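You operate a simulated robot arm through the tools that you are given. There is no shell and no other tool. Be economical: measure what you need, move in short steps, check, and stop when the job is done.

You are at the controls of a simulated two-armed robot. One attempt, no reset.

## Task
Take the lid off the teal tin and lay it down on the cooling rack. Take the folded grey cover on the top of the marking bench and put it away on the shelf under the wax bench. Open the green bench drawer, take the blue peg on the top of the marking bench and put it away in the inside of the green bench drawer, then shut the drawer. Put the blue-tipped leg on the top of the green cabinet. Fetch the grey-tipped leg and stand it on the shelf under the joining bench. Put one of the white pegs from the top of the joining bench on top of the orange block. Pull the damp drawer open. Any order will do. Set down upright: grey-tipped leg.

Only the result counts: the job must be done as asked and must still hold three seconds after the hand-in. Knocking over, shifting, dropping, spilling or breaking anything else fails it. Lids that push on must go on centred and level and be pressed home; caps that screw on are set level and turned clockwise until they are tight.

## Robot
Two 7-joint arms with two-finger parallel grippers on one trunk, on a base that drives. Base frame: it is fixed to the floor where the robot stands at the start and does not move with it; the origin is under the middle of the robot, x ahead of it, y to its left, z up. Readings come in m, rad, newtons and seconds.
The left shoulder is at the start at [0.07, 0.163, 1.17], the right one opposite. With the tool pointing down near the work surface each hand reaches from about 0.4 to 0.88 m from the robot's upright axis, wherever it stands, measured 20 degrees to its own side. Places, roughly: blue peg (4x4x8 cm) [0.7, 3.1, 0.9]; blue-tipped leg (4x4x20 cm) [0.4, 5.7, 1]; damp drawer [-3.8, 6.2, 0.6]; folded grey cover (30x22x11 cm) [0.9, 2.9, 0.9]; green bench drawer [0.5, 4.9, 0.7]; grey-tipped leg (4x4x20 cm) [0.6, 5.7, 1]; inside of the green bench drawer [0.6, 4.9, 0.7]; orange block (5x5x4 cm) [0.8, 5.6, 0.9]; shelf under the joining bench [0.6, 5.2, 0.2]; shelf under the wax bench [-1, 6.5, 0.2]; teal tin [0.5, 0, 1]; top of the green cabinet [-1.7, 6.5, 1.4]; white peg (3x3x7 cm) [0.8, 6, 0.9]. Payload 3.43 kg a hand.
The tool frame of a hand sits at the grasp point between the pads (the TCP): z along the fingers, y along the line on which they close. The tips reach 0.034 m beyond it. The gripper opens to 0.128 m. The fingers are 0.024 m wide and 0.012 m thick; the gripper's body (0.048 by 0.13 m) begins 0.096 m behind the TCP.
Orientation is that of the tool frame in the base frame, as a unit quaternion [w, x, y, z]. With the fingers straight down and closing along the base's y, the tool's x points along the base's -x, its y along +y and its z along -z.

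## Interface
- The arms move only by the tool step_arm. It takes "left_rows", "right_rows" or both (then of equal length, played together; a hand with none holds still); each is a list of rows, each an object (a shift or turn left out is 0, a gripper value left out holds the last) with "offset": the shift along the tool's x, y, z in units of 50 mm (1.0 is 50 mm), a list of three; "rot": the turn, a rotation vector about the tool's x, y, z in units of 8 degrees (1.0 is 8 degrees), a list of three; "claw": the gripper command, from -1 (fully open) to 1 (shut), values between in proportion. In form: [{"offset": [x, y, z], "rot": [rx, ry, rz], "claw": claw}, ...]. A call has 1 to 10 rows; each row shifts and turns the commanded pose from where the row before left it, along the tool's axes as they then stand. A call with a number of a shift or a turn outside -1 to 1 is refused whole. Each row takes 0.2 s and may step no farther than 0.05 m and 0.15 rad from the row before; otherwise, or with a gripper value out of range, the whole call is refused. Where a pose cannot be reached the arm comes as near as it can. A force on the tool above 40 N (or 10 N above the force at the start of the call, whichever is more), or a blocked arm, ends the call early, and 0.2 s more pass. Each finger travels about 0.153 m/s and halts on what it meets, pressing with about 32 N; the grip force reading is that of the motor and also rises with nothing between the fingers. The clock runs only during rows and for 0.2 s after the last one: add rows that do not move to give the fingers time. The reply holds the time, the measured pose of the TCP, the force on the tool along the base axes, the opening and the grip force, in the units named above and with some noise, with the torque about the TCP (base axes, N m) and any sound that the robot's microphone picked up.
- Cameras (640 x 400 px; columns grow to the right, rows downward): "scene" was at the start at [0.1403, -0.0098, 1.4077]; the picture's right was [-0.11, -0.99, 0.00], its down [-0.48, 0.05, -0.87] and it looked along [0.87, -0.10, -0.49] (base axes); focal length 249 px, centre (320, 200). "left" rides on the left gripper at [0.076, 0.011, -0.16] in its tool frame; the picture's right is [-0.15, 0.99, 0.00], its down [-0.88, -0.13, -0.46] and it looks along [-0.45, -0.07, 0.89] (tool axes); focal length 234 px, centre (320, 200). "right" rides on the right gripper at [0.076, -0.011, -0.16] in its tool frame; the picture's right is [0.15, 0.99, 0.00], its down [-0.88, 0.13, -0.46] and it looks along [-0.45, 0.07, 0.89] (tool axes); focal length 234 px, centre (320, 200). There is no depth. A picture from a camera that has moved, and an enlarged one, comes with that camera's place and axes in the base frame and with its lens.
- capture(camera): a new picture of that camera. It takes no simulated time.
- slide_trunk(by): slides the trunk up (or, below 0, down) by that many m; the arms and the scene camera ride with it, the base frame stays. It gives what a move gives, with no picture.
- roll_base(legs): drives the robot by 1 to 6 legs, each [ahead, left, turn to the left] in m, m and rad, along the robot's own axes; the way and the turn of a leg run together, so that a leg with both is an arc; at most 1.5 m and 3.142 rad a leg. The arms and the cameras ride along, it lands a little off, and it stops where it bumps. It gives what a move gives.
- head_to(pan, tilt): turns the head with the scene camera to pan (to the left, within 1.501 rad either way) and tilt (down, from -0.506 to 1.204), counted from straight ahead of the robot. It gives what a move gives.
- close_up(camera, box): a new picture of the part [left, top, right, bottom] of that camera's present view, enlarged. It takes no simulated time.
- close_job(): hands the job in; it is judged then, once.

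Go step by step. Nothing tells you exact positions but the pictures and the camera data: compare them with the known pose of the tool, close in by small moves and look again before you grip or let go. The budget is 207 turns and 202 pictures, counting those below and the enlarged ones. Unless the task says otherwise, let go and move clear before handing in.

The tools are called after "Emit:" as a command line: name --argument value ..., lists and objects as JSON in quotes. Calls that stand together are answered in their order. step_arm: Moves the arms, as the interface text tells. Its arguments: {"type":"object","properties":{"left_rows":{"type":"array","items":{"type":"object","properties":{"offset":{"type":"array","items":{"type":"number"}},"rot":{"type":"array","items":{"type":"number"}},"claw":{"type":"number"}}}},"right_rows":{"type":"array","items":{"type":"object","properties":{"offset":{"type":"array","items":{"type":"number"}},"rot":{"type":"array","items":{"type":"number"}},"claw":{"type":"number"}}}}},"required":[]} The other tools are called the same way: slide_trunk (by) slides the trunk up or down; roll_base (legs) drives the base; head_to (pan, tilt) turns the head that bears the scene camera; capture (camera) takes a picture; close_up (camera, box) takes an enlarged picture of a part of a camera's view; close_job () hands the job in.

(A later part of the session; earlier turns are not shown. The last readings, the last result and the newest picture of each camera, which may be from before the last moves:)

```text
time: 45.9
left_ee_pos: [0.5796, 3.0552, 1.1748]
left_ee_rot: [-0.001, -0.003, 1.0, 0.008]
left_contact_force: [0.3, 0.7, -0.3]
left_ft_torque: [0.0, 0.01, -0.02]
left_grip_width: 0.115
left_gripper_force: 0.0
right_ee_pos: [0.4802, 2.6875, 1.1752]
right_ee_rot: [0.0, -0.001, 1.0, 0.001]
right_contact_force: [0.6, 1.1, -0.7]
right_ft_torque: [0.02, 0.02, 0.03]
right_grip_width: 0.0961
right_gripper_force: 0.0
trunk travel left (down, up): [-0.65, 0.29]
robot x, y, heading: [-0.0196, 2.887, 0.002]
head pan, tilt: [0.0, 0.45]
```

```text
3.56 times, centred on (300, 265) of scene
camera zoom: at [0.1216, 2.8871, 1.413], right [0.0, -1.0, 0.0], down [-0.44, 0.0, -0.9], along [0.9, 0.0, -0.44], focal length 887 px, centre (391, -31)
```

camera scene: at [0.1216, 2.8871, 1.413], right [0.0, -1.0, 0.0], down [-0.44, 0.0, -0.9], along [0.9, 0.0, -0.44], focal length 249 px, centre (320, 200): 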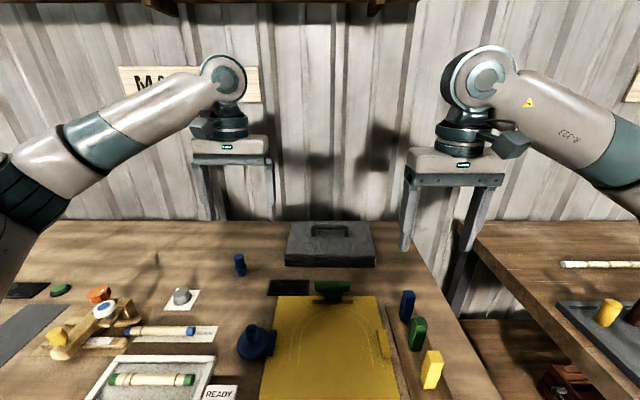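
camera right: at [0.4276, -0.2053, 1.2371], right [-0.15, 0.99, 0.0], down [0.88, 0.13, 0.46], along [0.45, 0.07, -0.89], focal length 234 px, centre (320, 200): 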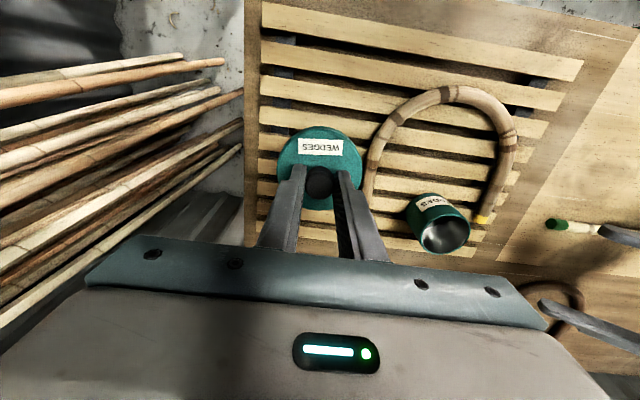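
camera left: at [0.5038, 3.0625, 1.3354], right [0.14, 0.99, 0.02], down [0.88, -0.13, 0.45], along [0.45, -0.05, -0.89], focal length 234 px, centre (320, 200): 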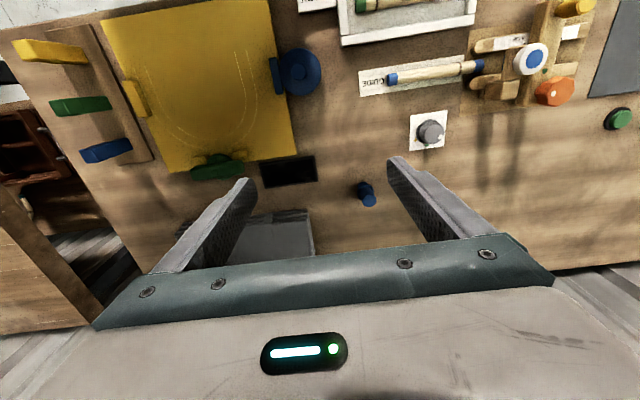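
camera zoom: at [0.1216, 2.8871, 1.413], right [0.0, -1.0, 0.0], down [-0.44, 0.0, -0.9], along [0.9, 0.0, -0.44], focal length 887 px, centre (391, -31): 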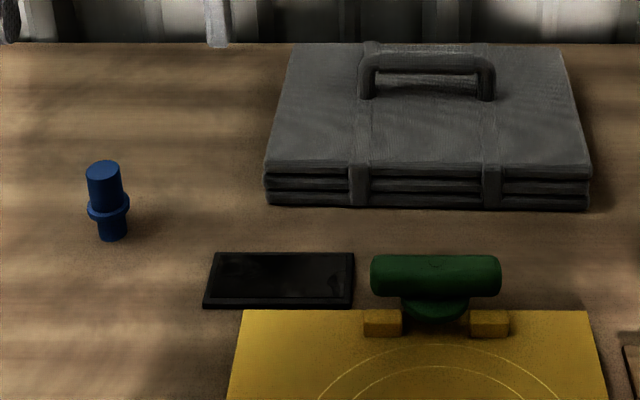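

The peg's top is at about [0.732, 3.137, 0.922] with a collar in the middle, so I'll grip above the collar. Moving over it first.

Emit:
step_arm --left_rows '[{"offset": [-0.507, 0.273, 0.58], "claw": -0.1}, {"offset": [-0.507, 0.273, 0.58]}, {"offset": [-0.507, 0.273, 0.58]}, {"offset": [-0.507, 0.273, 0.58]}, {"offset": [-0.507, 0.273, 0.58]}, {"offset": [-0.507, 0.273, 0.58]}, {}]'

Emit:
capture --camera "left"

Emit:
close_up --camera "scene" --box '[180, 190, 340, 290]'

```text
time: 47.5
left_ee_pos: [0.7305, 3.1389, 1.0022]
left_ee_rot: [0.0, -0.003, 1.0, 0.008]
left_contact_force: [-0.1, -1.0, 0.0]
left_ft_torque: [0.0, -0.03, -0.03]
left_grip_width: 0.0704
left_gripper_force: 0.0
right_ee_pos: [0.4816, 2.6885, 1.1749]
right_ee_rot: [0.0, -0.001, 1.0, 0.0]
right_contact_force: [0.9, -0.7, 0.4]
right_ft_torque: [0.01, -0.04, -0.02]
right_grip_width: 0.0962
right_gripper_force: 0.1
trunk travel left (down, up): [-0.65, 0.29]
robot x, y, heading: [-0.0211, 2.8864, 0.005]
head pan, tilt: [0.0, 0.45]
```

```text
169 pictures are left
camera left: at [0.6541, 3.1473, 1.1631], right [0.14, 0.99, 0.02], down [0.88, -0.13, 0.45], along [0.45, -0.05, -0.89], focal length 234 px, centre (320, 200)
```

left: 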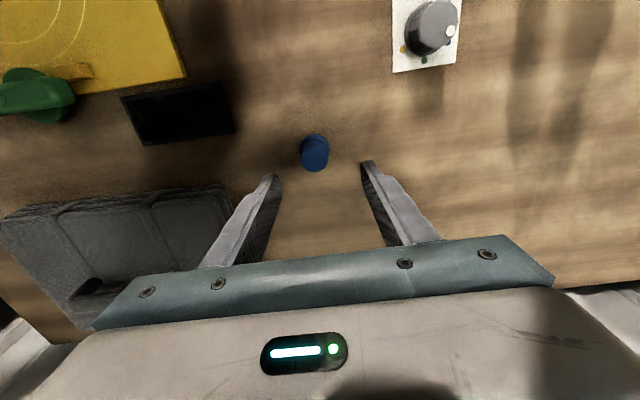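

```text
4.00 times, centred on (260, 240) of scene
camera zoom: at [0.121, 2.887, 1.4131], right [0.0, -1.0, 0.0], down [-0.43, 0.0, -0.9], along [0.9, 0.0, -0.43], focal length 998 px, centre (560, 40)
```

zoom: 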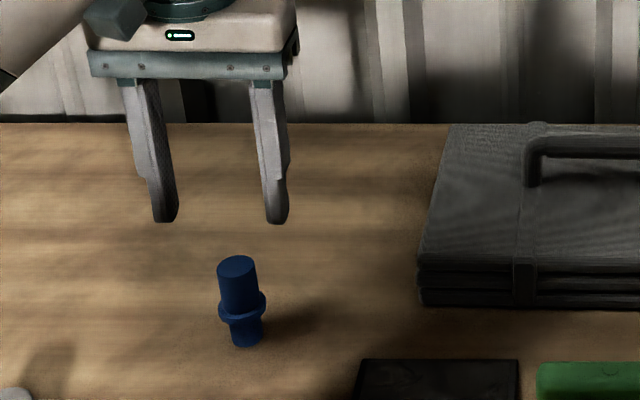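

Emit:
step_arm --left_rows '[{"offset": [0.04, -0.09, 0.8]}, {"offset": [0, 0, 0.72]}, {"claw": 1}, {}, {}]'

Emit:
close_up --camera "scene" --box '[180, 190, 340, 290]'

```text
time: 48.7
left_ee_pos: [0.73, 3.1373, 0.9279]
left_ee_rot: [0.0, -0.003, 1.0, 0.009]
left_contact_force: [0.3, 0.2, 3.6]
left_ft_torque: [0.0, 0.0, 0.0]
left_grip_width: 0.0258
left_gripper_force: 31.9
right_ee_pos: [0.4809, 2.6895, 1.1766]
right_ee_rot: [0.0, -0.001, 1.0, 0.0]
right_contact_force: [-0.7, -0.1, 0.3]
right_ft_torque: [0.01, -0.01, -0.01]
right_grip_width: 0.0959
right_gripper_force: 0.1
trunk travel left (down, up): [-0.65, 0.29]
robot x, y, heading: [-0.0207, 2.8877, 0.006]
head pan, tilt: [0.0, 0.45]
```

```text
4.00 times, centred on (260, 240) of scene
camera zoom: at [0.1213, 2.8869, 1.413], right [0.0, -1.0, 0.0], down [-0.44, 0.0, -0.9], along [0.9, 0.0, -0.44], focal length 998 px, centre (560, 40)
```

zoom: 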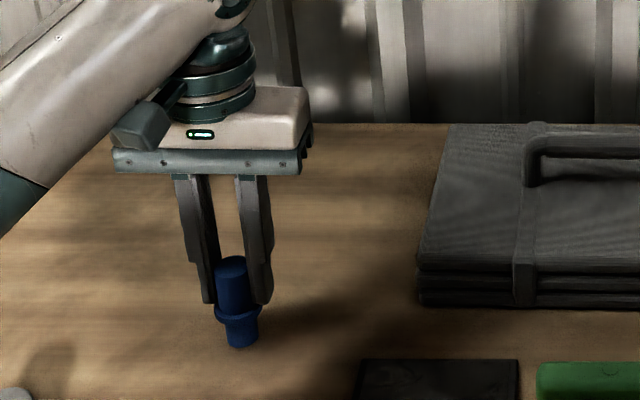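

The peg is gripped. I'll lift it, back away and drive to the green bench drawer at y≈4.9.

Emit:
step_arm --left_rows '[{"offset": [0, 0, -0.9]}, {"offset": [0, 0, -0.9]}, {"offset": [0, 0, -0.9]}, {"offset": [0, 0, -0.9]}, {"offset": [0, 0, -0.9]}, {"offset": [0.9, 0, 0]}, {"offset": [0.9, 0, 0]}, {"offset": [0.9, 0, 0]}, {}]'

Emit:
roll_base --legs '[[-0.6, 0, 0], [0, 1.5, 0], [0, 0.5, 0]]'

Emit:
capture --camera "scene"

```text
time: 50.7
left_ee_pos: [0.5946, 3.1331, 1.1498]
left_ee_rot: [-0.001, -0.003, 1.0, 0.008]
left_contact_force: [0.3, -0.7, -0.9]
left_ft_torque: [-0.01, 0.03, -0.01]
left_grip_width: 0.0257
left_gripper_force: 31.9
right_ee_pos: [0.4821, 2.6879, 1.1746]
right_ee_rot: [-0.001, -0.002, 1.0, -0.001]
right_contact_force: [0.0, -0.1, -0.7]
right_ft_torque: [-0.02, 0.03, 0.02]
right_grip_width: 0.096
right_gripper_force: 0.1
trunk travel left (down, up): [-0.65, 0.29]
robot x, y, heading: [-0.0183, 2.8846, 0.001]
head pan, tilt: [0.0, 0.45]
```

```text
time: 63.7
left_ee_pos: [-0.0093, 5.1345, 1.15]
left_ee_rot: [-0.001, -0.002, 1.0, 0.009]
left_contact_force: [0.3, 0.0, -0.7]
left_ft_torque: [0.04, 0.01, -0.03]
left_grip_width: 0.0257
left_gripper_force: 31.6
right_ee_pos: [-0.1226, 4.6913, 1.175]
right_ee_rot: [0.0, -0.003, 1.0, 0.0]
right_contact_force: [-0.2, -0.8, 0.5]
right_ft_torque: [0.0, -0.02, 0.02]
right_grip_width: 0.0962
right_gripper_force: 0.0
trunk travel left (down, up): [-0.65, 0.29]
robot x, y, heading: [-0.6246, 4.8893, 0.002]
head pan, tilt: [0.0, 0.45]
```

```text
166 pictures are left
camera scene: at [-0.4809, 4.8886, 1.413], right [0.0, -1.0, 0.0], down [-0.44, 0.0, -0.9], along [0.9, 0.0, -0.44], focal length 249 px, centre (320, 200)
```

scene: 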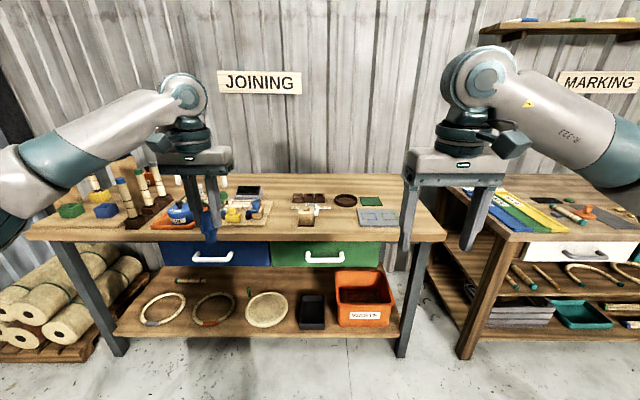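

I'm in front of the joining bench. The green drawer with a white bar handle is ahead, so I'll zoom in on it.

Emit:
close_up --camera "scene" --box '[245, 210, 405, 310]'

Emit:
close_up --camera "scene" --box '[30, 145, 290, 307]'

```text
4.00 times, centred on (325, 260) of scene
camera zoom: at [-0.4809, 4.8886, 1.413], right [0.0, -1.0, 0.0], down [-0.44, 0.0, -0.9], along [0.9, 0.0, -0.44], focal length 998 px, centre (300, -40)
```

zoom: 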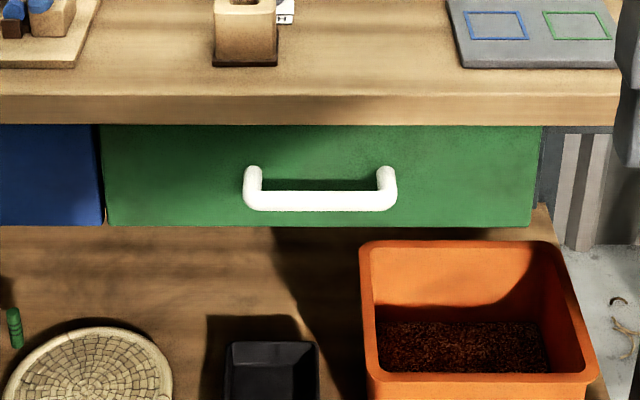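

```text
2.46 times, centred on (160, 226) of scene
camera zoom: at [-0.4809, 4.8886, 1.413], right [0.0, -1.0, 0.0], down [-0.44, 0.0, -0.9], along [0.9, 0.0, -0.44], focal length 614 px, centre (714, 136)
```

zoom: 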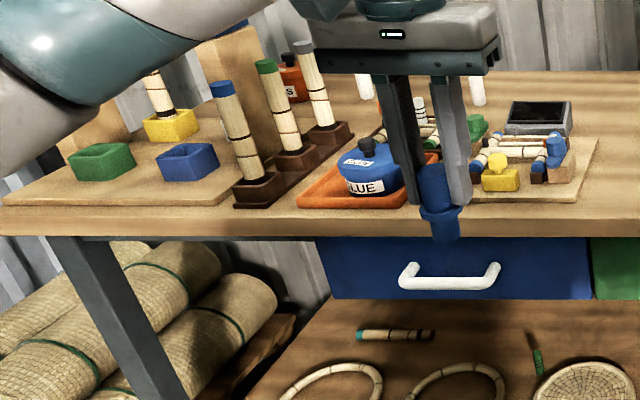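

The legs stand in a rack at the left of the bench, in order blue, green, grey tips. The drawer's bar handle is at about [0.31, 4.87, 0.755]. I'll drive a little nearer and turn the right hand to reach forward and grip the bar.

Emit:
roll_base --legs '[[0.2, 0, 0]]'

Emit:
step_arm --right_rows '[{"rot": [0, 0, 1]}, {"rot": [0, 0, 1]}, {"rot": [0, 0, 1]}, {"rot": [0, 0, 1]}, {"rot": [0, 0, 1]}, {"rot": [0, 0, 1]}, {"rot": [0, 0, 1]}, {"rot": [0, 0, 1]}, {"rot": [0, 0, 1]}, {"rot": [0, 0, 1]}]'

Emit:
step_arm --right_rows '[{"rot": [0, 0, 1]}, {"rot": [-1, 0, 0.25]}, {"rot": [-1, 0, 0]}, {"rot": [-1, 0, 0]}, {"rot": [-1, 0, 0]}, {"rot": [-1, 0, 0]}, {"rot": [-1, 0, 0]}, {"rot": [-1, 0, 0]}, {"rot": [-1, 0, 0], "claw": -0.1}, {}]'

Emit:
capture --camera "scene"

Emit:
capture --camera "right"

```text
time: 65.3
left_ee_pos: [0.1934, 5.1363, 1.151]
left_ee_rot: [0.0, -0.003, 1.0, 0.008]
left_contact_force: [0.3, -0.3, -0.5]
left_ft_torque: [0.0, 0.01, -0.01]
left_grip_width: 0.0257
left_gripper_force: 32.0
right_ee_pos: [0.078, 4.6912, 1.1765]
right_ee_rot: [0.0, -0.002, 1.0, 0.0]
right_contact_force: [0.9, -0.2, 0.1]
right_ft_torque: [0.0, 0.0, -0.01]
right_grip_width: 0.0962
right_gripper_force: 0.0
trunk travel left (down, up): [-0.65, 0.29]
robot x, y, heading: [-0.4247, 4.8854, 0.005]
head pan, tilt: [0.0, 0.45]
```

```text
time: 67.5
left_ee_pos: [0.1933, 5.1377, 1.1506]
left_ee_rot: [-0.001, -0.004, 1.0, 0.008]
left_contact_force: [-0.6, 0.1, -0.7]
left_ft_torque: [0.01, 0.0, -0.02]
left_grip_width: 0.0256
left_gripper_force: 32.0
right_ee_pos: [0.0784, 4.6922, 1.1759]
right_ee_rot: [0.0, 0.642, 0.766, 0.0]
right_contact_force: [0.1, -0.1, -0.2]
right_ft_torque: [0.05, 0.01, -0.01]
right_grip_width: 0.096
right_gripper_force: 0.0
trunk travel left (down, up): [-0.65, 0.29]
robot x, y, heading: [-0.4224, 4.8899, 0.005]
head pan, tilt: [0.0, 0.45]
```

```text
time: 69.7
left_ee_pos: [0.1932, 5.1365, 1.1497]
left_ee_rot: [0.0, -0.004, 1.0, 0.009]
left_contact_force: [-0.5, 0.0, 0.7]
left_ft_torque: [-0.01, -0.02, -0.01]
left_grip_width: 0.0255
left_gripper_force: 33.0
right_ee_pos: [0.135, 4.702, 1.208]
right_ee_rot: [0.374, 0.598, 0.601, 0.376]
right_contact_force: [0.3, -0.7, 0.0]
right_ft_torque: [0.01, -0.02, 0.01]
right_grip_width: 0.0703
right_gripper_force: 0.0
right hand out of reach, approached as far as the arm can: row 7, 8, 9
trunk travel left (down, up): [-0.65, 0.29]
robot x, y, heading: [-0.4214, 4.8862, 0.001]
head pan, tilt: [0.0, 0.45]
```

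```text
163 pictures are left
camera scene: at [-0.2802, 4.8899, 1.413], right [0.01, -1.0, 0.0], down [-0.44, 0.0, -0.9], along [0.9, 0.0, -0.44], focal length 249 px, centre (320, 200)
```

scene: 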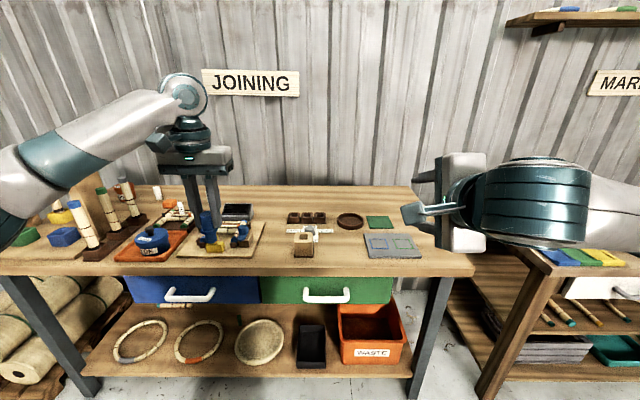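

```text
162 pictures are left
camera right: at [-0.013, 4.7777, 1.267], right [0.43, 0.15, 0.89], down [-0.35, -0.88, 0.31], along [0.83, -0.45, -0.33], focal length 234 px, centre (320, 200)
```

right: 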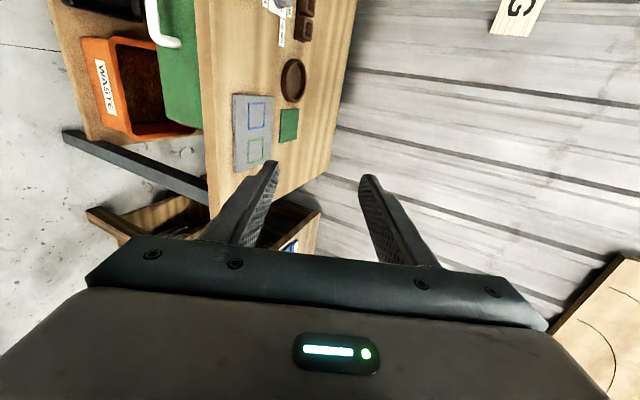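

Emit:
close_up --camera "scene" --box '[260, 250, 420, 350]'

```text
4.00 times, centred on (340, 300) of scene
camera zoom: at [-0.2802, 4.8899, 1.413], right [0.01, -1.0, 0.0], down [-0.44, 0.0, -0.9], along [0.9, 0.0, -0.44], focal length 998 px, centre (240, -200)
```

zoom: 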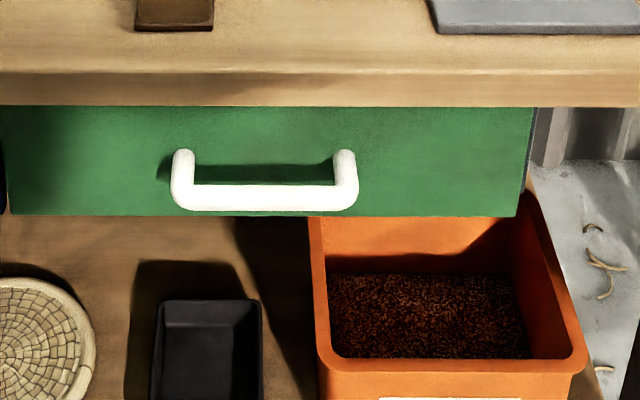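

The bar is at about [0.33, 4.87, 0.742] and the drawer face at x≈0.376. I'll move the right hand to a pre-grasp point in front of the bar.

Emit:
step_arm --right_rows '[{"offset": [0.334, -0.666, 0.5]}, {"offset": [0.334, -0.666, 0.5]}, {"offset": [0.334, -0.666, 0.5]}, {"offset": [0.334, -0.666, 0.5]}, {"offset": [0.334, -0.666, 0.5]}, {"offset": [0.334, -0.666, 0.5]}, {"offset": [0.334, -0.666, 0.5]}, {"offset": [0.334, -0.666, 0.5]}, {"offset": [0.334, -0.666, 0.5]}, {"offset": [0.334, -0.666, 0.5]}]'

Emit:
capture --camera "right"

Emit:
capture --camera "scene"

```text
time: 71.9
left_ee_pos: [0.1936, 5.1383, 1.1502]
left_ee_rot: [-0.001, -0.002, 1.0, 0.008]
left_contact_force: [-0.5, -0.2, 0.2]
left_ft_torque: [0.03, 0.04, 0.01]
left_grip_width: 0.0258
left_gripper_force: 32.1
right_ee_pos: [0.2176, 4.8721, 0.8028]
right_ee_rot: [0.373, 0.599, 0.6, 0.376]
right_contact_force: [0.0, 0.2, -0.9]
right_ft_torque: [0.01, -0.04, 0.0]
right_grip_width: 0.0706
right_gripper_force: 0.0
right hand out of reach, approached as far as the arm can: row 1
trunk travel left (down, up): [-0.65, 0.29]
robot x, y, heading: [-0.4232, 4.8885, 0.003]
head pan, tilt: [0.0, 0.45]
```

```text
160 pictures are left
camera right: at [0.07, 4.9497, 0.8616], right [0.43, 0.15, 0.89], down [-0.35, -0.88, 0.31], along [0.83, -0.45, -0.33], focal length 234 px, centre (320, 200)
```

right: 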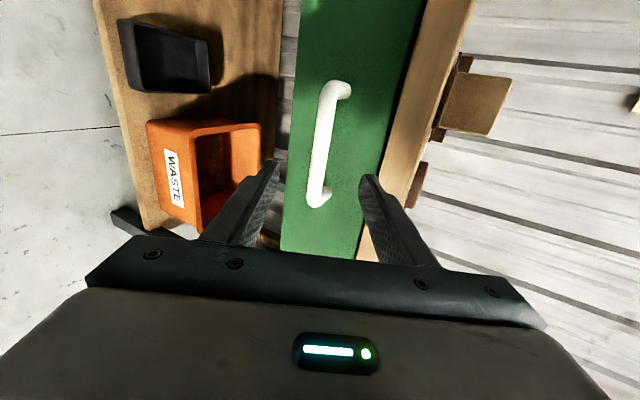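

```text
159 pictures are left
camera scene: at [-0.2791, 4.8909, 1.4129], right [0.01, -1.0, 0.0], down [-0.44, 0.0, -0.9], along [0.9, 0.0, -0.44], focal length 249 px, centre (320, 200)
```

scene: 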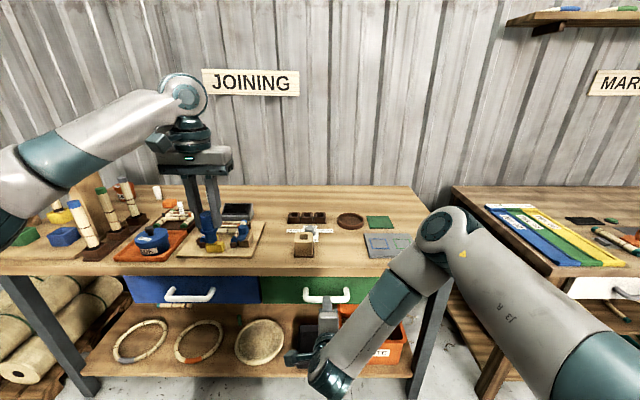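

The bar is centred between the fingers. I'll advance along the tool axis and close on it.

Emit:
step_arm --right_rows '[{"offset": [0, 0, 0.8]}, {"offset": [0, 0, 0.8]}, {"offset": [0, 0, 0.45]}, {}]'

Emit:
capture --camera "right"

```text
time: 72.9
left_ee_pos: [0.1938, 5.1359, 1.15]
left_ee_rot: [-0.001, -0.003, 1.0, 0.009]
left_contact_force: [0.1, -0.1, -0.2]
left_ft_torque: [0.01, 0.0, -0.01]
left_grip_width: 0.0257
left_gripper_force: 32.4
right_ee_pos: [0.308, 4.8739, 0.7563]
right_ee_rot: [0.373, 0.598, 0.601, 0.377]
right_contact_force: [0.3, 0.2, 0.2]
right_ft_torque: [0.01, 0.01, -0.03]
right_grip_width: 0.0702
right_gripper_force: 0.0
trunk travel left (down, up): [-0.65, 0.29]
robot x, y, heading: [-0.4214, 4.8869, 0.004]
head pan, tilt: [0.0, 0.45]
```

```text
158 pictures are left
camera right: at [0.1608, 4.9498, 0.8158], right [0.43, 0.15, 0.89], down [-0.35, -0.88, 0.31], along [0.83, -0.45, -0.33], focal length 234 px, centre (320, 200)
```

right: 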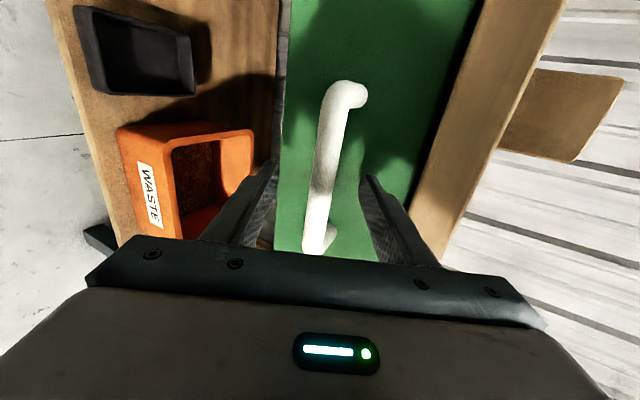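

Emit:
step_arm --right_rows '[{"offset": [0, 0, 0.14]}, {"claw": 1}, {}, {}, {}]'

Emit:
capture --camera "right"

```text
time: 74.1
left_ee_pos: [0.1918, 5.1357, 1.1506]
left_ee_rot: [0.0, -0.003, 1.0, 0.008]
left_contact_force: [0.0, -0.1, 0.3]
left_ft_torque: [0.03, -0.01, 0.03]
left_grip_width: 0.0259
left_gripper_force: 32.5
right_ee_pos: [0.3145, 4.8728, 0.7548]
right_ee_rot: [0.374, 0.597, 0.601, 0.377]
right_contact_force: [2.5, -0.2, 10.7]
right_ft_torque: [-0.49, -0.18, -0.04]
right_grip_width: 0.0198
right_gripper_force: 45.1
trunk travel left (down, up): [-0.65, 0.29]
robot x, y, heading: [-0.4225, 4.8893, 0.004]
head pan, tilt: [0.0, 0.45]
```

```text
157 pictures are left
camera right: at [0.1669, 4.9497, 0.8139], right [0.43, 0.15, 0.89], down [-0.35, -0.88, 0.31], along [0.83, -0.45, -0.33], focal length 234 px, centre (320, 200)
```

right: 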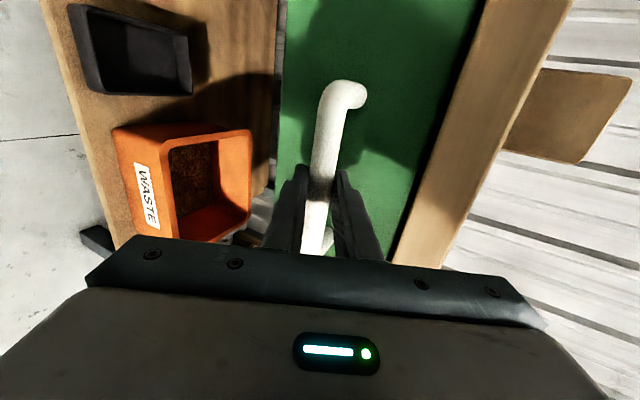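

The handle is gripped. Pulling straight back about 22 cm.

Emit:
step_arm --right_rows '[{"offset": [0, -0.19, -0.46]}, {"offset": [0, -0.33, -0.67]}, {"offset": [0, -0.33, -0.67]}, {"offset": [0, -0.33, -0.67]}, {"offset": [0, -0.33, -0.67]}, {"offset": [0, -0.33, -0.67]}, {}]'

Emit:
capture --camera "scene"

```text
time: 75.7
left_ee_pos: [0.1925, 5.1383, 1.15]
left_ee_rot: [0.0, -0.004, 1.0, 0.008]
left_contact_force: [-0.1, 0.0, -0.4]
left_ft_torque: [-0.03, -0.01, -0.03]
left_grip_width: 0.0257
left_gripper_force: 31.8
right_ee_pos: [0.1018, 4.8733, 0.7548]
right_ee_rot: [0.373, 0.598, 0.602, 0.376]
right_contact_force: [-1.2, 16.0, 9.2]
right_ft_torque: [-0.24, 0.03, 0.33]
right_grip_width: 0.0197
right_gripper_force: 44.6
trunk travel left (down, up): [-0.65, 0.29]
robot x, y, heading: [-0.4193, 4.8861, 0.002]
head pan, tilt: [0.0, 0.45]
```

```text
156 pictures are left
camera scene: at [-0.2806, 4.8922, 1.4131], right [0.01, -1.0, 0.0], down [-0.43, 0.0, -0.9], along [0.9, 0.0, -0.44], focal length 249 px, centre (320, 200)
```

scene: 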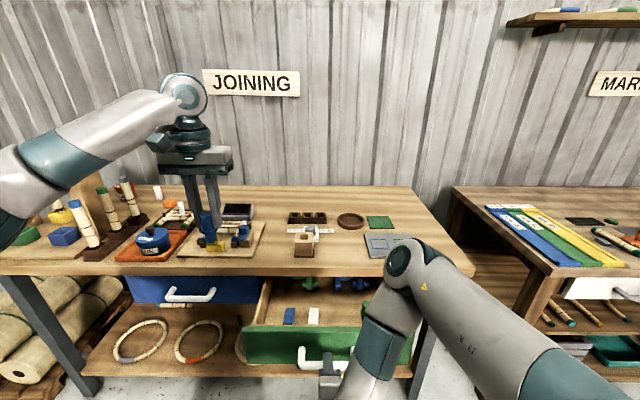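

The drawer is open about 21 cm with a few things inside. I'll look inside for a free spot.

Emit:
close_up --camera "scene" --box '[220, 260, 420, 385]'

Emit:
capture --camera "left"

```text
3.20 times, centred on (320, 322) of scene
camera zoom: at [-0.2806, 4.8922, 1.4131], right [0.01, -1.0, 0.0], down [-0.43, 0.0, -0.9], along [0.9, 0.0, -0.44], focal length 798 px, centre (320, -192)
```

zoom: 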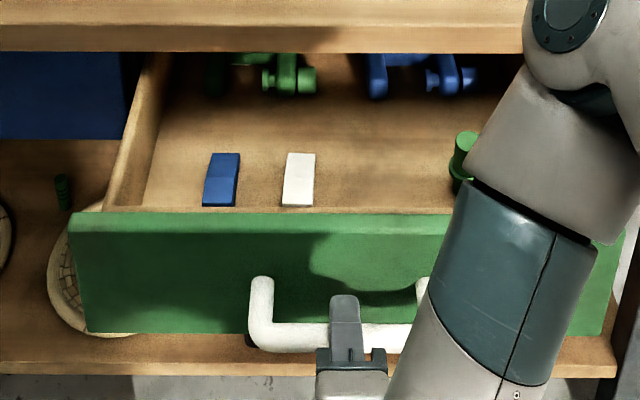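

```text
154 pictures are left
camera left: at [0.1159, 5.1473, 1.3102], right [0.14, 0.99, 0.02], down [0.88, -0.13, 0.45], along [0.45, -0.05, -0.89], focal length 234 px, centre (320, 200)
```

left: 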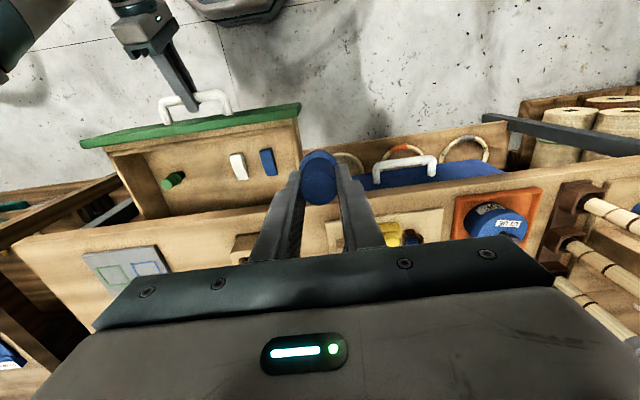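

There is room at about [0.25, 4.83] beside the white block. I'll release the handle and pull the right hand clear first.

Emit:
step_arm --right_rows '[{"claw": 0.0}, {}, {"offset": [0, 0, -0.8]}, {"offset": [0, 0, -0.8]}, {"offset": [-0.6, 0, -0.6]}, {"offset": [-0.9, 0.3, 0]}, {"offset": [-0.9, 0.3, 0]}, {"offset": [-0.9, 0.3, 0]}, {"offset": [-0.5, 0.3, 0]}]'

Emit:
capture --camera "scene"

```text
time: 77.7
left_ee_pos: [0.1927, 5.1358, 1.15]
left_ee_rot: [0.0, -0.003, 1.0, 0.009]
left_contact_force: [0.0, -0.4, -0.3]
left_ft_torque: [-0.01, 0.03, 0.03]
left_grip_width: 0.0257
left_gripper_force: 32.9
right_ee_pos: [0.087, 4.772, 0.8884]
right_ee_rot: [0.374, 0.6, 0.6, 0.373]
right_contact_force: [0.3, -0.2, 0.1]
right_ft_torque: [-0.02, -0.02, 0.01]
right_grip_width: 0.0638
right_gripper_force: 0.1
right hand out of reach, approached as far as the arm can: row 5, 6, 7, 8, 9
trunk travel left (down, up): [-0.65, 0.29]
robot x, y, heading: [-0.4211, 4.8892, 0.005]
head pan, tilt: [0.0, 0.45]
```

```text
153 pictures are left
camera scene: at [-0.2797, 4.8888, 1.4129], right [0.01, -1.0, 0.0], down [-0.44, 0.0, -0.9], along [0.9, 0.0, -0.44], focal length 249 px, centre (320, 200)
```

scene: 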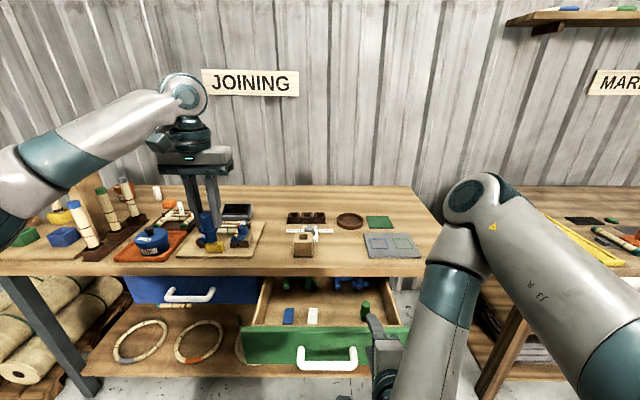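

Emit:
step_arm --right_rows '[{"offset": [-0.9, 0.3, 0.1]}, {"offset": [-0.9, 0.3, 0.1]}, {"offset": [-0.9, 0.3, 0.1]}, {"offset": [-0.9, 0.3, 0.1]}]'

Emit:
capture --camera "scene"

```text
time: 78.7
left_ee_pos: [0.192, 5.1347, 1.152]
left_ee_rot: [-0.001, -0.004, 1.0, 0.009]
left_contact_force: [-0.7, -0.1, -0.2]
left_ft_torque: [0.03, -0.02, 0.03]
left_grip_width: 0.0258
left_gripper_force: 31.6
right_ee_pos: [0.1576, 4.6982, 0.9911]
right_ee_rot: [0.373, 0.604, 0.6, 0.369]
right_contact_force: [0.2, -1.2, 0.0]
right_ft_torque: [-0.01, -0.02, 0.04]
right_grip_width: 0.0641
right_gripper_force: 0.0
right hand out of reach, approached as far as the arm can: row 1, 2, 3, 4
trunk travel left (down, up): [-0.65, 0.29]
robot x, y, heading: [-0.4212, 4.8903, 0.005]
head pan, tilt: [0.0, 0.45]
```

```text
152 pictures are left
camera scene: at [-0.2814, 4.8871, 1.4131], right [0.01, -1.0, 0.0], down [-0.43, 0.0, -0.9], along [0.9, 0.01, -0.43], focal length 249 px, centre (320, 200)
```

scene: 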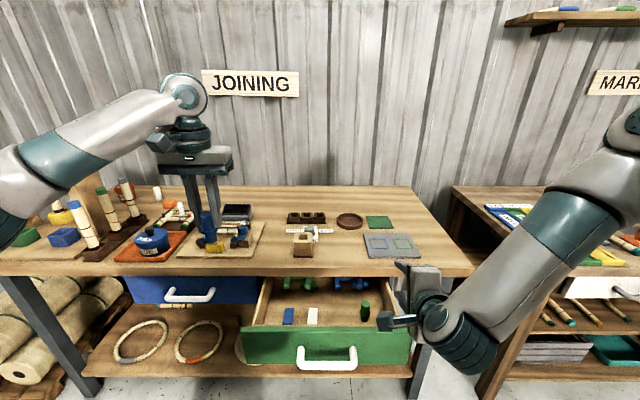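

The right hand is clear. Now the left hand brings the peg over the open drawer.

Emit:
step_arm --left_rows '[{"offset": [-0.125, -0.7275, 0.3]}, {"offset": [-0.125, -0.7275, 0.4]}, {"offset": [-0.125, -0.7275, 0.5]}, {"offset": [-0.125, -0.7275, 0.5]}, {"offset": [-0.125, -0.7275, 0.5]}, {"offset": [-0.125, -0.7275, 0.5]}, {"offset": [-0.125, -0.7275, 0.6]}, {"offset": [-0.125, -0.7275, 0.6]}, {}]'

Emit:
capture --camera "left"

Emit:
capture --camera "scene"

```text
time: 80.7
left_ee_pos: [0.2449, 4.8501, 0.9483]
left_ee_rot: [0.0, -0.003, 1.0, 0.009]
left_contact_force: [-0.2, -0.9, -0.4]
left_ft_torque: [-0.01, -0.02, -0.01]
left_grip_width: 0.0256
left_gripper_force: 31.4
right_ee_pos: [0.1581, 4.7019, 0.9905]
right_ee_rot: [0.374, 0.603, 0.601, 0.368]
right_contact_force: [-0.5, 0.2, -0.2]
right_ft_torque: [-0.01, 0.03, 0.04]
right_grip_width: 0.064
right_gripper_force: 0.1
trunk travel left (down, up): [-0.65, 0.29]
robot x, y, heading: [-0.4233, 4.8875, 0.007]
head pan, tilt: [0.0, 0.45]
```

```text
151 pictures are left
camera left: at [0.1683, 4.858, 1.1081], right [0.14, 0.99, 0.02], down [0.88, -0.13, 0.45], along [0.45, -0.05, -0.89], focal length 234 px, centre (320, 200)
```

left: 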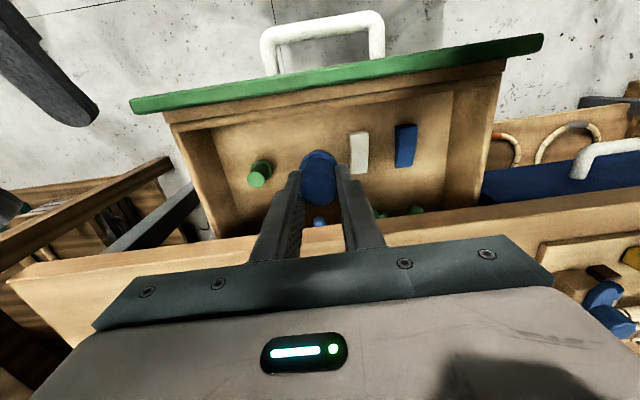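

```text
150 pictures are left
camera scene: at [-0.2802, 4.8909, 1.413], right [0.01, -1.0, 0.0], down [-0.44, 0.0, -0.9], along [0.9, 0.0, -0.44], focal length 249 px, centre (320, 200)
```

scene: 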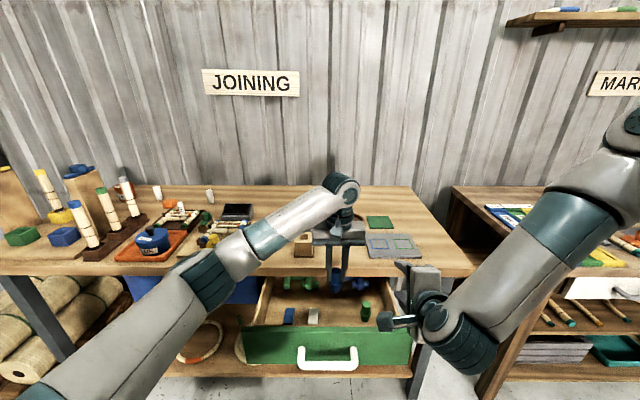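

The peg is over a clear spot between the front panel, the white block and the green peg. Lowering.

Emit:
step_arm --left_rows '[{"offset": [0, 0, 0.8]}, {"offset": [0, 0, 0.8]}, {"offset": [0, 0, 0.8]}, {"offset": [0, 0, 0.6]}, {"offset": [0, 0, 0.1]}]'

Emit:
capture --camera "left"

Emit:
close_up --camera "scene" --box '[240, 250, 400, 350]'

```text
time: 81.9
left_ee_pos: [0.2446, 4.8524, 0.7961]
left_ee_rot: [0.0, -0.003, 1.0, 0.009]
left_contact_force: [-0.1, -0.2, 0.4]
left_ft_torque: [0.03, -0.01, -0.01]
left_grip_width: 0.0256
left_gripper_force: 31.9
right_ee_pos: [0.1595, 4.7006, 0.9906]
right_ee_rot: [0.373, 0.604, 0.6, 0.369]
right_contact_force: [0.0, 0.2, -0.4]
right_ft_torque: [-0.02, 0.03, -0.01]
right_grip_width: 0.0641
right_gripper_force: 0.1
trunk travel left (down, up): [-0.65, 0.29]
robot x, y, heading: [-0.4217, 4.8863, 0.006]
head pan, tilt: [0.0, 0.45]
```

```text
149 pictures are left
camera left: at [0.1677, 4.8612, 0.9557], right [0.14, 0.99, 0.02], down [0.88, -0.13, 0.45], along [0.45, -0.05, -0.89], focal length 234 px, centre (320, 200)
```

left: 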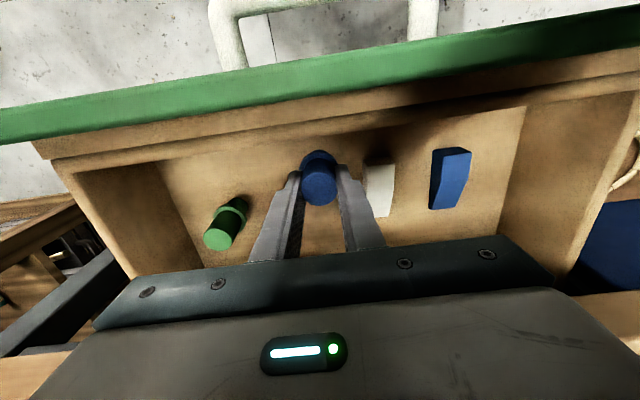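

```text
4.00 times, centred on (320, 300) of scene
camera zoom: at [-0.28, 4.8897, 1.413], right [0.01, -1.0, 0.0], down [-0.44, 0.0, -0.9], along [0.9, 0.0, -0.44], focal length 998 px, centre (320, -200)
```

zoom: 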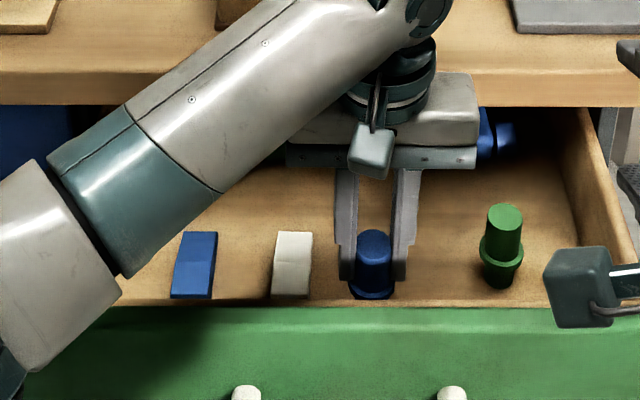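

Emit:
step_arm --left_rows '[{"offset": [0, 0, 0.1]}, {"offset": [0, 0, 0.08]}]'

Emit:
step_arm --left_rows '[{"offset": [0, 0, 0.05]}, {"offset": [0, 0, 0.05]}]'

Emit:
step_arm --left_rows '[{"offset": [0, 0, 0.04]}, {"offset": [0, 0, 0.04]}]'

```text
time: 82.5
left_ee_pos: [0.2445, 4.8524, 0.786]
left_ee_rot: [-0.001, -0.004, 1.0, 0.009]
left_contact_force: [-0.4, -0.2, -0.2]
left_ft_torque: [-0.03, -0.03, -0.02]
left_grip_width: 0.0254
left_gripper_force: 32.7
right_ee_pos: [0.1592, 4.7004, 0.9897]
right_ee_rot: [0.374, 0.604, 0.6, 0.368]
right_contact_force: [-0.4, 0.3, -0.3]
right_ft_torque: [0.02, -0.01, -0.01]
right_grip_width: 0.0638
right_gripper_force: 0.1
trunk travel left (down, up): [-0.65, 0.29]
robot x, y, heading: [-0.4235, 4.888, 0.004]
head pan, tilt: [0.0, 0.45]
```

```text
time: 83.1
left_ee_pos: [0.2447, 4.8529, 0.782]
left_ee_rot: [0.0, -0.003, 1.0, 0.009]
left_contact_force: [-0.7, -0.4, -0.5]
left_ft_torque: [0.0, 0.03, -0.03]
left_grip_width: 0.0256
left_gripper_force: 32.0
right_ee_pos: [0.1591, 4.7005, 0.99]
right_ee_rot: [0.374, 0.604, 0.6, 0.368]
right_contact_force: [0.6, -0.6, 0.2]
right_ft_torque: [-0.01, -0.04, 0.01]
right_grip_width: 0.0639
right_gripper_force: 0.1
trunk travel left (down, up): [-0.65, 0.29]
robot x, y, heading: [-0.421, 4.8908, 0.005]
head pan, tilt: [0.0, 0.45]
```

```text
time: 83.7
left_ee_pos: [0.245, 4.8523, 0.7774]
left_ee_rot: [-0.001, -0.003, 1.0, 0.007]
left_contact_force: [-0.4, -0.1, -0.3]
left_ft_torque: [0.04, 0.02, -0.01]
left_grip_width: 0.0258
left_gripper_force: 31.7
right_ee_pos: [0.1602, 4.7007, 0.9896]
right_ee_rot: [0.374, 0.604, 0.6, 0.369]
right_contact_force: [0.1, 0.0, -0.2]
right_ft_torque: [0.02, 0.02, 0.01]
right_grip_width: 0.064
right_gripper_force: 0.0
trunk travel left (down, up): [-0.65, 0.29]
robot x, y, heading: [-0.4217, 4.8863, 0.004]
head pan, tilt: [0.0, 0.45]
```

Emit:
step_arm --left_rows '[{"offset": [0, 0, 0.05]}, {"offset": [0, 0, 0.05]}]'

Emit:
step_arm --left_rows '[{"offset": [0, 0, 0.05]}, {"offset": [0, 0, 0.05]}]'

Emit:
close_up --camera "scene" --box '[240, 250, 400, 350]'

```text
time: 84.3
left_ee_pos: [0.2433, 4.8524, 0.773]
left_ee_rot: [0.0, -0.003, 1.0, 0.008]
left_contact_force: [-0.1, -0.3, -0.7]
left_ft_torque: [0.0, -0.01, 0.01]
left_grip_width: 0.0257
left_gripper_force: 31.7
right_ee_pos: [0.1583, 4.6996, 0.9897]
right_ee_rot: [0.374, 0.604, 0.6, 0.368]
right_contact_force: [-0.5, 0.4, 0.7]
right_ft_torque: [0.02, 0.0, 0.0]
right_grip_width: 0.0642
right_gripper_force: 0.0
trunk travel left (down, up): [-0.65, 0.29]
robot x, y, heading: [-0.4222, 4.891, 0.002]
head pan, tilt: [0.0, 0.45]
```

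```text
time: 84.9
left_ee_pos: [0.2427, 4.8525, 0.7677]
left_ee_rot: [-0.001, -0.003, 1.0, 0.009]
left_contact_force: [0.8, 0.4, -0.8]
left_ft_torque: [0.01, -0.03, 0.0]
left_grip_width: 0.0257
left_gripper_force: 32.2
right_ee_pos: [0.1604, 4.6998, 0.9903]
right_ee_rot: [0.373, 0.604, 0.6, 0.368]
right_contact_force: [0.9, 0.0, 0.9]
right_ft_torque: [-0.01, 0.02, 0.0]
right_grip_width: 0.0639
right_gripper_force: 0.0
trunk travel left (down, up): [-0.65, 0.29]
robot x, y, heading: [-0.4198, 4.8847, 0.007]
head pan, tilt: [0.0, 0.45]
```

```text
4.00 times, centred on (320, 300) of scene
camera zoom: at [-0.2798, 4.8897, 1.413], right [0.01, -1.0, 0.0], down [-0.44, 0.0, -0.9], along [0.9, 0.0, -0.44], focal length 998 px, centre (320, -200)
```

zoom: 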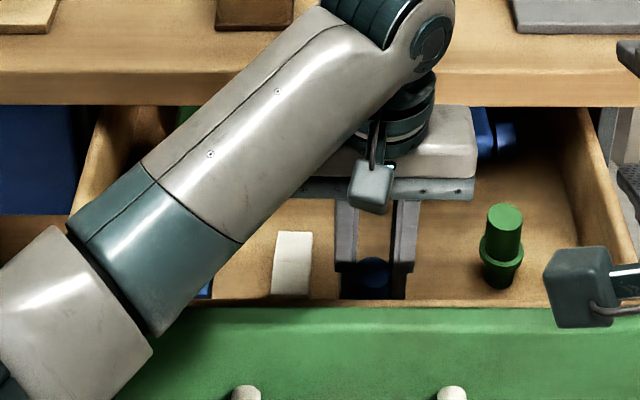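

Emit:
step_arm --left_rows '[{"offset": [0, 0, 0.06]}, {"offset": [0, 0, 0.06]}]'

Emit:
step_arm --left_rows '[{"offset": [0, 0, 0.05]}, {"offset": [0, 0, 0.04]}]'

```text
time: 85.5
left_ee_pos: [0.2433, 4.8521, 0.7659]
left_ee_rot: [0.001, -0.003, 1.0, 0.008]
left_contact_force: [-2.1, 3.4, 22.2]
left_ft_torque: [0.1, 0.23, 0.0]
left_grip_width: 0.0255
left_gripper_force: 32.0
right_ee_pos: [0.1575, 4.701, 0.9919]
right_ee_rot: [0.374, 0.603, 0.6, 0.369]
right_contact_force: [0.0, -0.1, -0.7]
right_ft_torque: [0.01, 0.0, 0.0]
right_grip_width: 0.0639
right_gripper_force: 0.1
trunk travel left (down, up): [-0.65, 0.29]
robot x, y, heading: [-0.4223, 4.89, 0.002]
head pan, tilt: [0.0, 0.45]
```

```text
time: 86.0
left_ee_pos: [0.2466, 4.8531, 0.7649]
left_ee_rot: [0.007, -0.004, 1.0, 0.007]
left_contact_force: [-1.5, 4.2, 22.4]
left_ft_torque: [0.11, 0.14, -0.01]
left_grip_width: 0.0257
left_gripper_force: 32.4
right_ee_pos: [0.1585, 4.7008, 0.9904]
right_ee_rot: [0.374, 0.603, 0.601, 0.368]
right_contact_force: [-0.1, 0.3, 0.6]
right_ft_torque: [-0.02, -0.03, -0.02]
right_grip_width: 0.064
right_gripper_force: 0.1
trunk travel left (down, up): [-0.65, 0.29]
robot x, y, heading: [-0.4231, 4.8888, 0.006]
head pan, tilt: [0.0, 0.45]
stopped in row 2 (left hand): the force on the tool passed its limit at 43 N (the readings are from after the stop); the commanded pose is now the measured one
```

The peg is on the drawer floor. I'll release it and rise.

Emit:
step_arm --left_rows '[{"offset": [0, 0, -0.06]}, {"claw": 0.3}, {}, {"offset": [0, 0, -0.6]}, {"offset": [0, 0, -0.9]}, {"offset": [0, 0, -0.9]}, {"offset": [0, 0, -0.9]}, {"offset": [0, 0, -0.9]}]'

Emit:
capture --camera "left"

```text
time: 87.8
left_ee_pos: [0.2463, 4.8493, 0.9749]
left_ee_rot: [0.003, -0.003, 1.0, 0.008]
left_contact_force: [0.7, -0.6, -0.6]
left_ft_torque: [0.01, 0.0, 0.01]
left_grip_width: 0.0449
left_gripper_force: 0.1
right_ee_pos: [0.1573, 4.7019, 0.9897]
right_ee_rot: [0.373, 0.604, 0.6, 0.369]
right_contact_force: [0.2, -0.4, 0.2]
right_ft_torque: [-0.01, -0.03, 0.0]
right_grip_width: 0.064
right_gripper_force: 0.1
trunk travel left (down, up): [-0.65, 0.29]
robot x, y, heading: [-0.4208, 4.8887, 0.005]
head pan, tilt: [0.0, 0.45]
```

```text
146 pictures are left
camera left: at [0.168, 4.8573, 1.1338], right [0.14, 0.99, 0.02], down [0.88, -0.13, 0.46], along [0.46, -0.05, -0.89], focal length 234 px, centre (320, 200)
```

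left: 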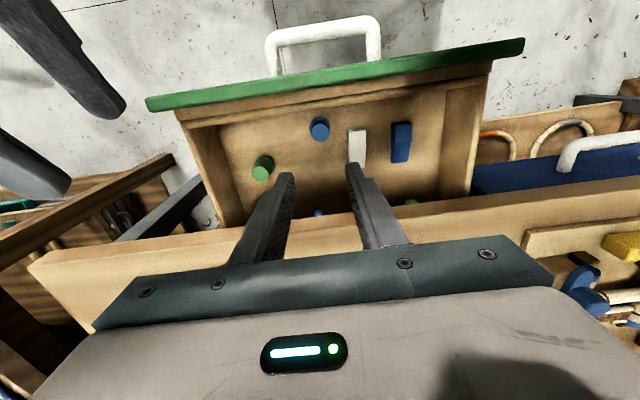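

The blue peg stands in the drawer. I'll lift the left hand aside and back the base 10 cm so the right hand can regrip the handle and push the drawer shut.

Emit:
step_arm --left_rows '[{"offset": [0, 0.6, -0.7]}, {"offset": [0, 0.6, -0.7]}, {"offset": [0, 0.6, -0.7]}, {"offset": [0, 0.9, -0.3]}, {"offset": [0, 0.9, -0.3]}, {"offset": [0, 0.9, 0]}, {}]'

Emit:
roll_base --legs '[[-0.12, 0, -0.004]]'

Emit:
capture --camera "scene"

Emit:
capture --camera "right"

```text
time: 89.4
left_ee_pos: [0.2439, 5.0715, 1.1152]
left_ee_rot: [0.002, -0.002, 1.0, 0.009]
left_contact_force: [0.2, 0.2, 0.2]
left_ft_torque: [0.04, -0.04, -0.03]
left_grip_width: 0.0449
left_gripper_force: 0.0
right_ee_pos: [0.1601, 4.6992, 0.9892]
right_ee_rot: [0.373, 0.604, 0.6, 0.369]
right_contact_force: [0.3, -0.2, 0.4]
right_ft_torque: [0.01, 0.02, 0.02]
right_grip_width: 0.064
right_gripper_force: 0.0
trunk travel left (down, up): [-0.65, 0.29]
robot x, y, heading: [-0.4219, 4.8892, 0.01]
head pan, tilt: [0.0, 0.45]
```

```text
time: 90.6
left_ee_pos: [0.1245, 5.0674, 1.1135]
left_ee_rot: [0.003, 0.001, 1.0, 0.008]
left_contact_force: [-0.1, -0.6, 0.1]
left_ft_torque: [-0.05, 0.0, 0.01]
left_grip_width: 0.0448
left_gripper_force: 0.0
right_ee_pos: [0.0368, 4.6972, 0.9905]
right_ee_rot: [0.373, 0.607, 0.599, 0.366]
right_contact_force: [0.7, 0.7, -0.5]
right_ft_torque: [0.0, -0.01, 0.0]
right_grip_width: 0.064
right_gripper_force: 0.1
trunk travel left (down, up): [-0.65, 0.29]
robot x, y, heading: [-0.5418, 4.8863, -0.003]
head pan, tilt: [0.0, 0.45]
```

```text
145 pictures are left
camera scene: at [-0.4013, 4.8889, 1.4128], right [0.0, -1.0, 0.0], down [-0.44, 0.0, -0.9], along [0.9, 0.0, -0.44], focal length 249 px, centre (320, 200)
```

scene: 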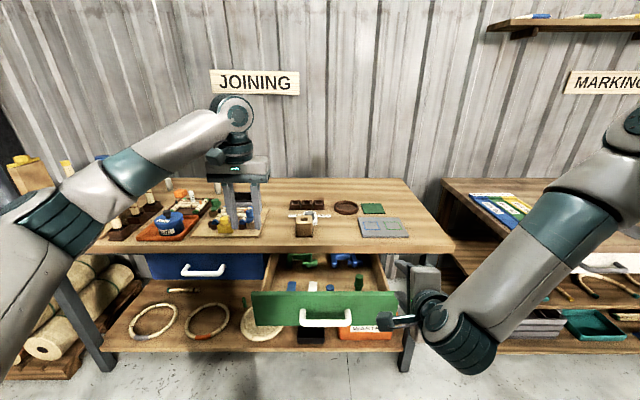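

```text
144 pictures are left
camera right: at [-0.1094, 4.7768, 1.0501], right [0.45, 0.14, 0.88], down [-0.36, -0.87, 0.33], along [0.82, -0.46, -0.34], focal length 234 px, centre (320, 200)
```

right: 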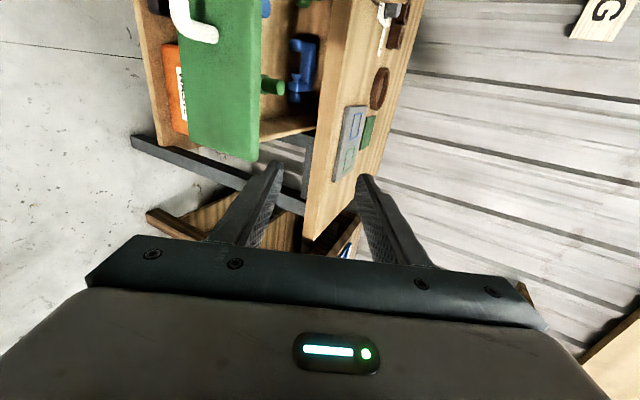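

Emit:
step_arm --right_rows '[{"offset": [0.587, -0.61, 0.305]}, {"offset": [0.587, -0.61, 0.305]}, {"offset": [0.587, -0.61, 0.305]}, {"offset": [0.587, -0.61, 0.305]}, {"offset": [0.587, -0.61, 0.305]}, {"offset": [0.587, -0.61, 0.305], "claw": -0.1}, {}]'

Emit:
capture --camera "right"

```text
time: 92.2
left_ee_pos: [0.1227, 5.0676, 1.1142]
left_ee_rot: [0.002, -0.001, 1.0, 0.008]
left_contact_force: [-0.4, -0.2, 0.7]
left_ft_torque: [0.02, 0.0, 0.03]
left_grip_width: 0.0445
left_gripper_force: 0.1
right_ee_pos: [0.038, 4.8709, 0.7832]
right_ee_rot: [0.375, 0.606, 0.598, 0.367]
right_contact_force: [-0.4, 0.7, 0.3]
right_ft_torque: [-0.01, 0.01, 0.03]
right_grip_width: 0.0704
right_gripper_force: 0.1
trunk travel left (down, up): [-0.65, 0.29]
robot x, y, heading: [-0.5456, 4.8881, -0.002]
head pan, tilt: [0.0, 0.45]
```

```text
143 pictures are left
camera right: at [-0.1082, 4.9507, 0.8439], right [0.45, 0.14, 0.88], down [-0.36, -0.87, 0.32], along [0.82, -0.46, -0.34], focal length 234 px, centre (320, 200)
```

right: 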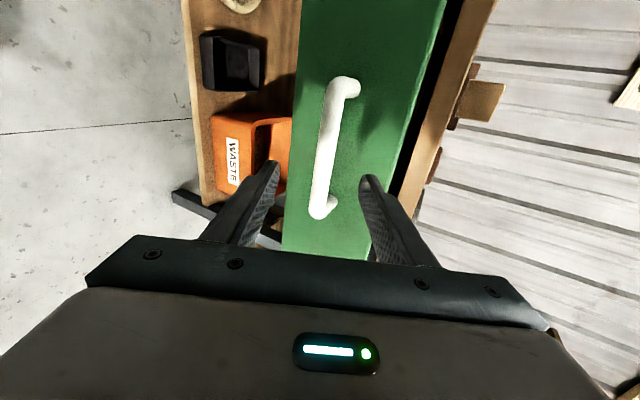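

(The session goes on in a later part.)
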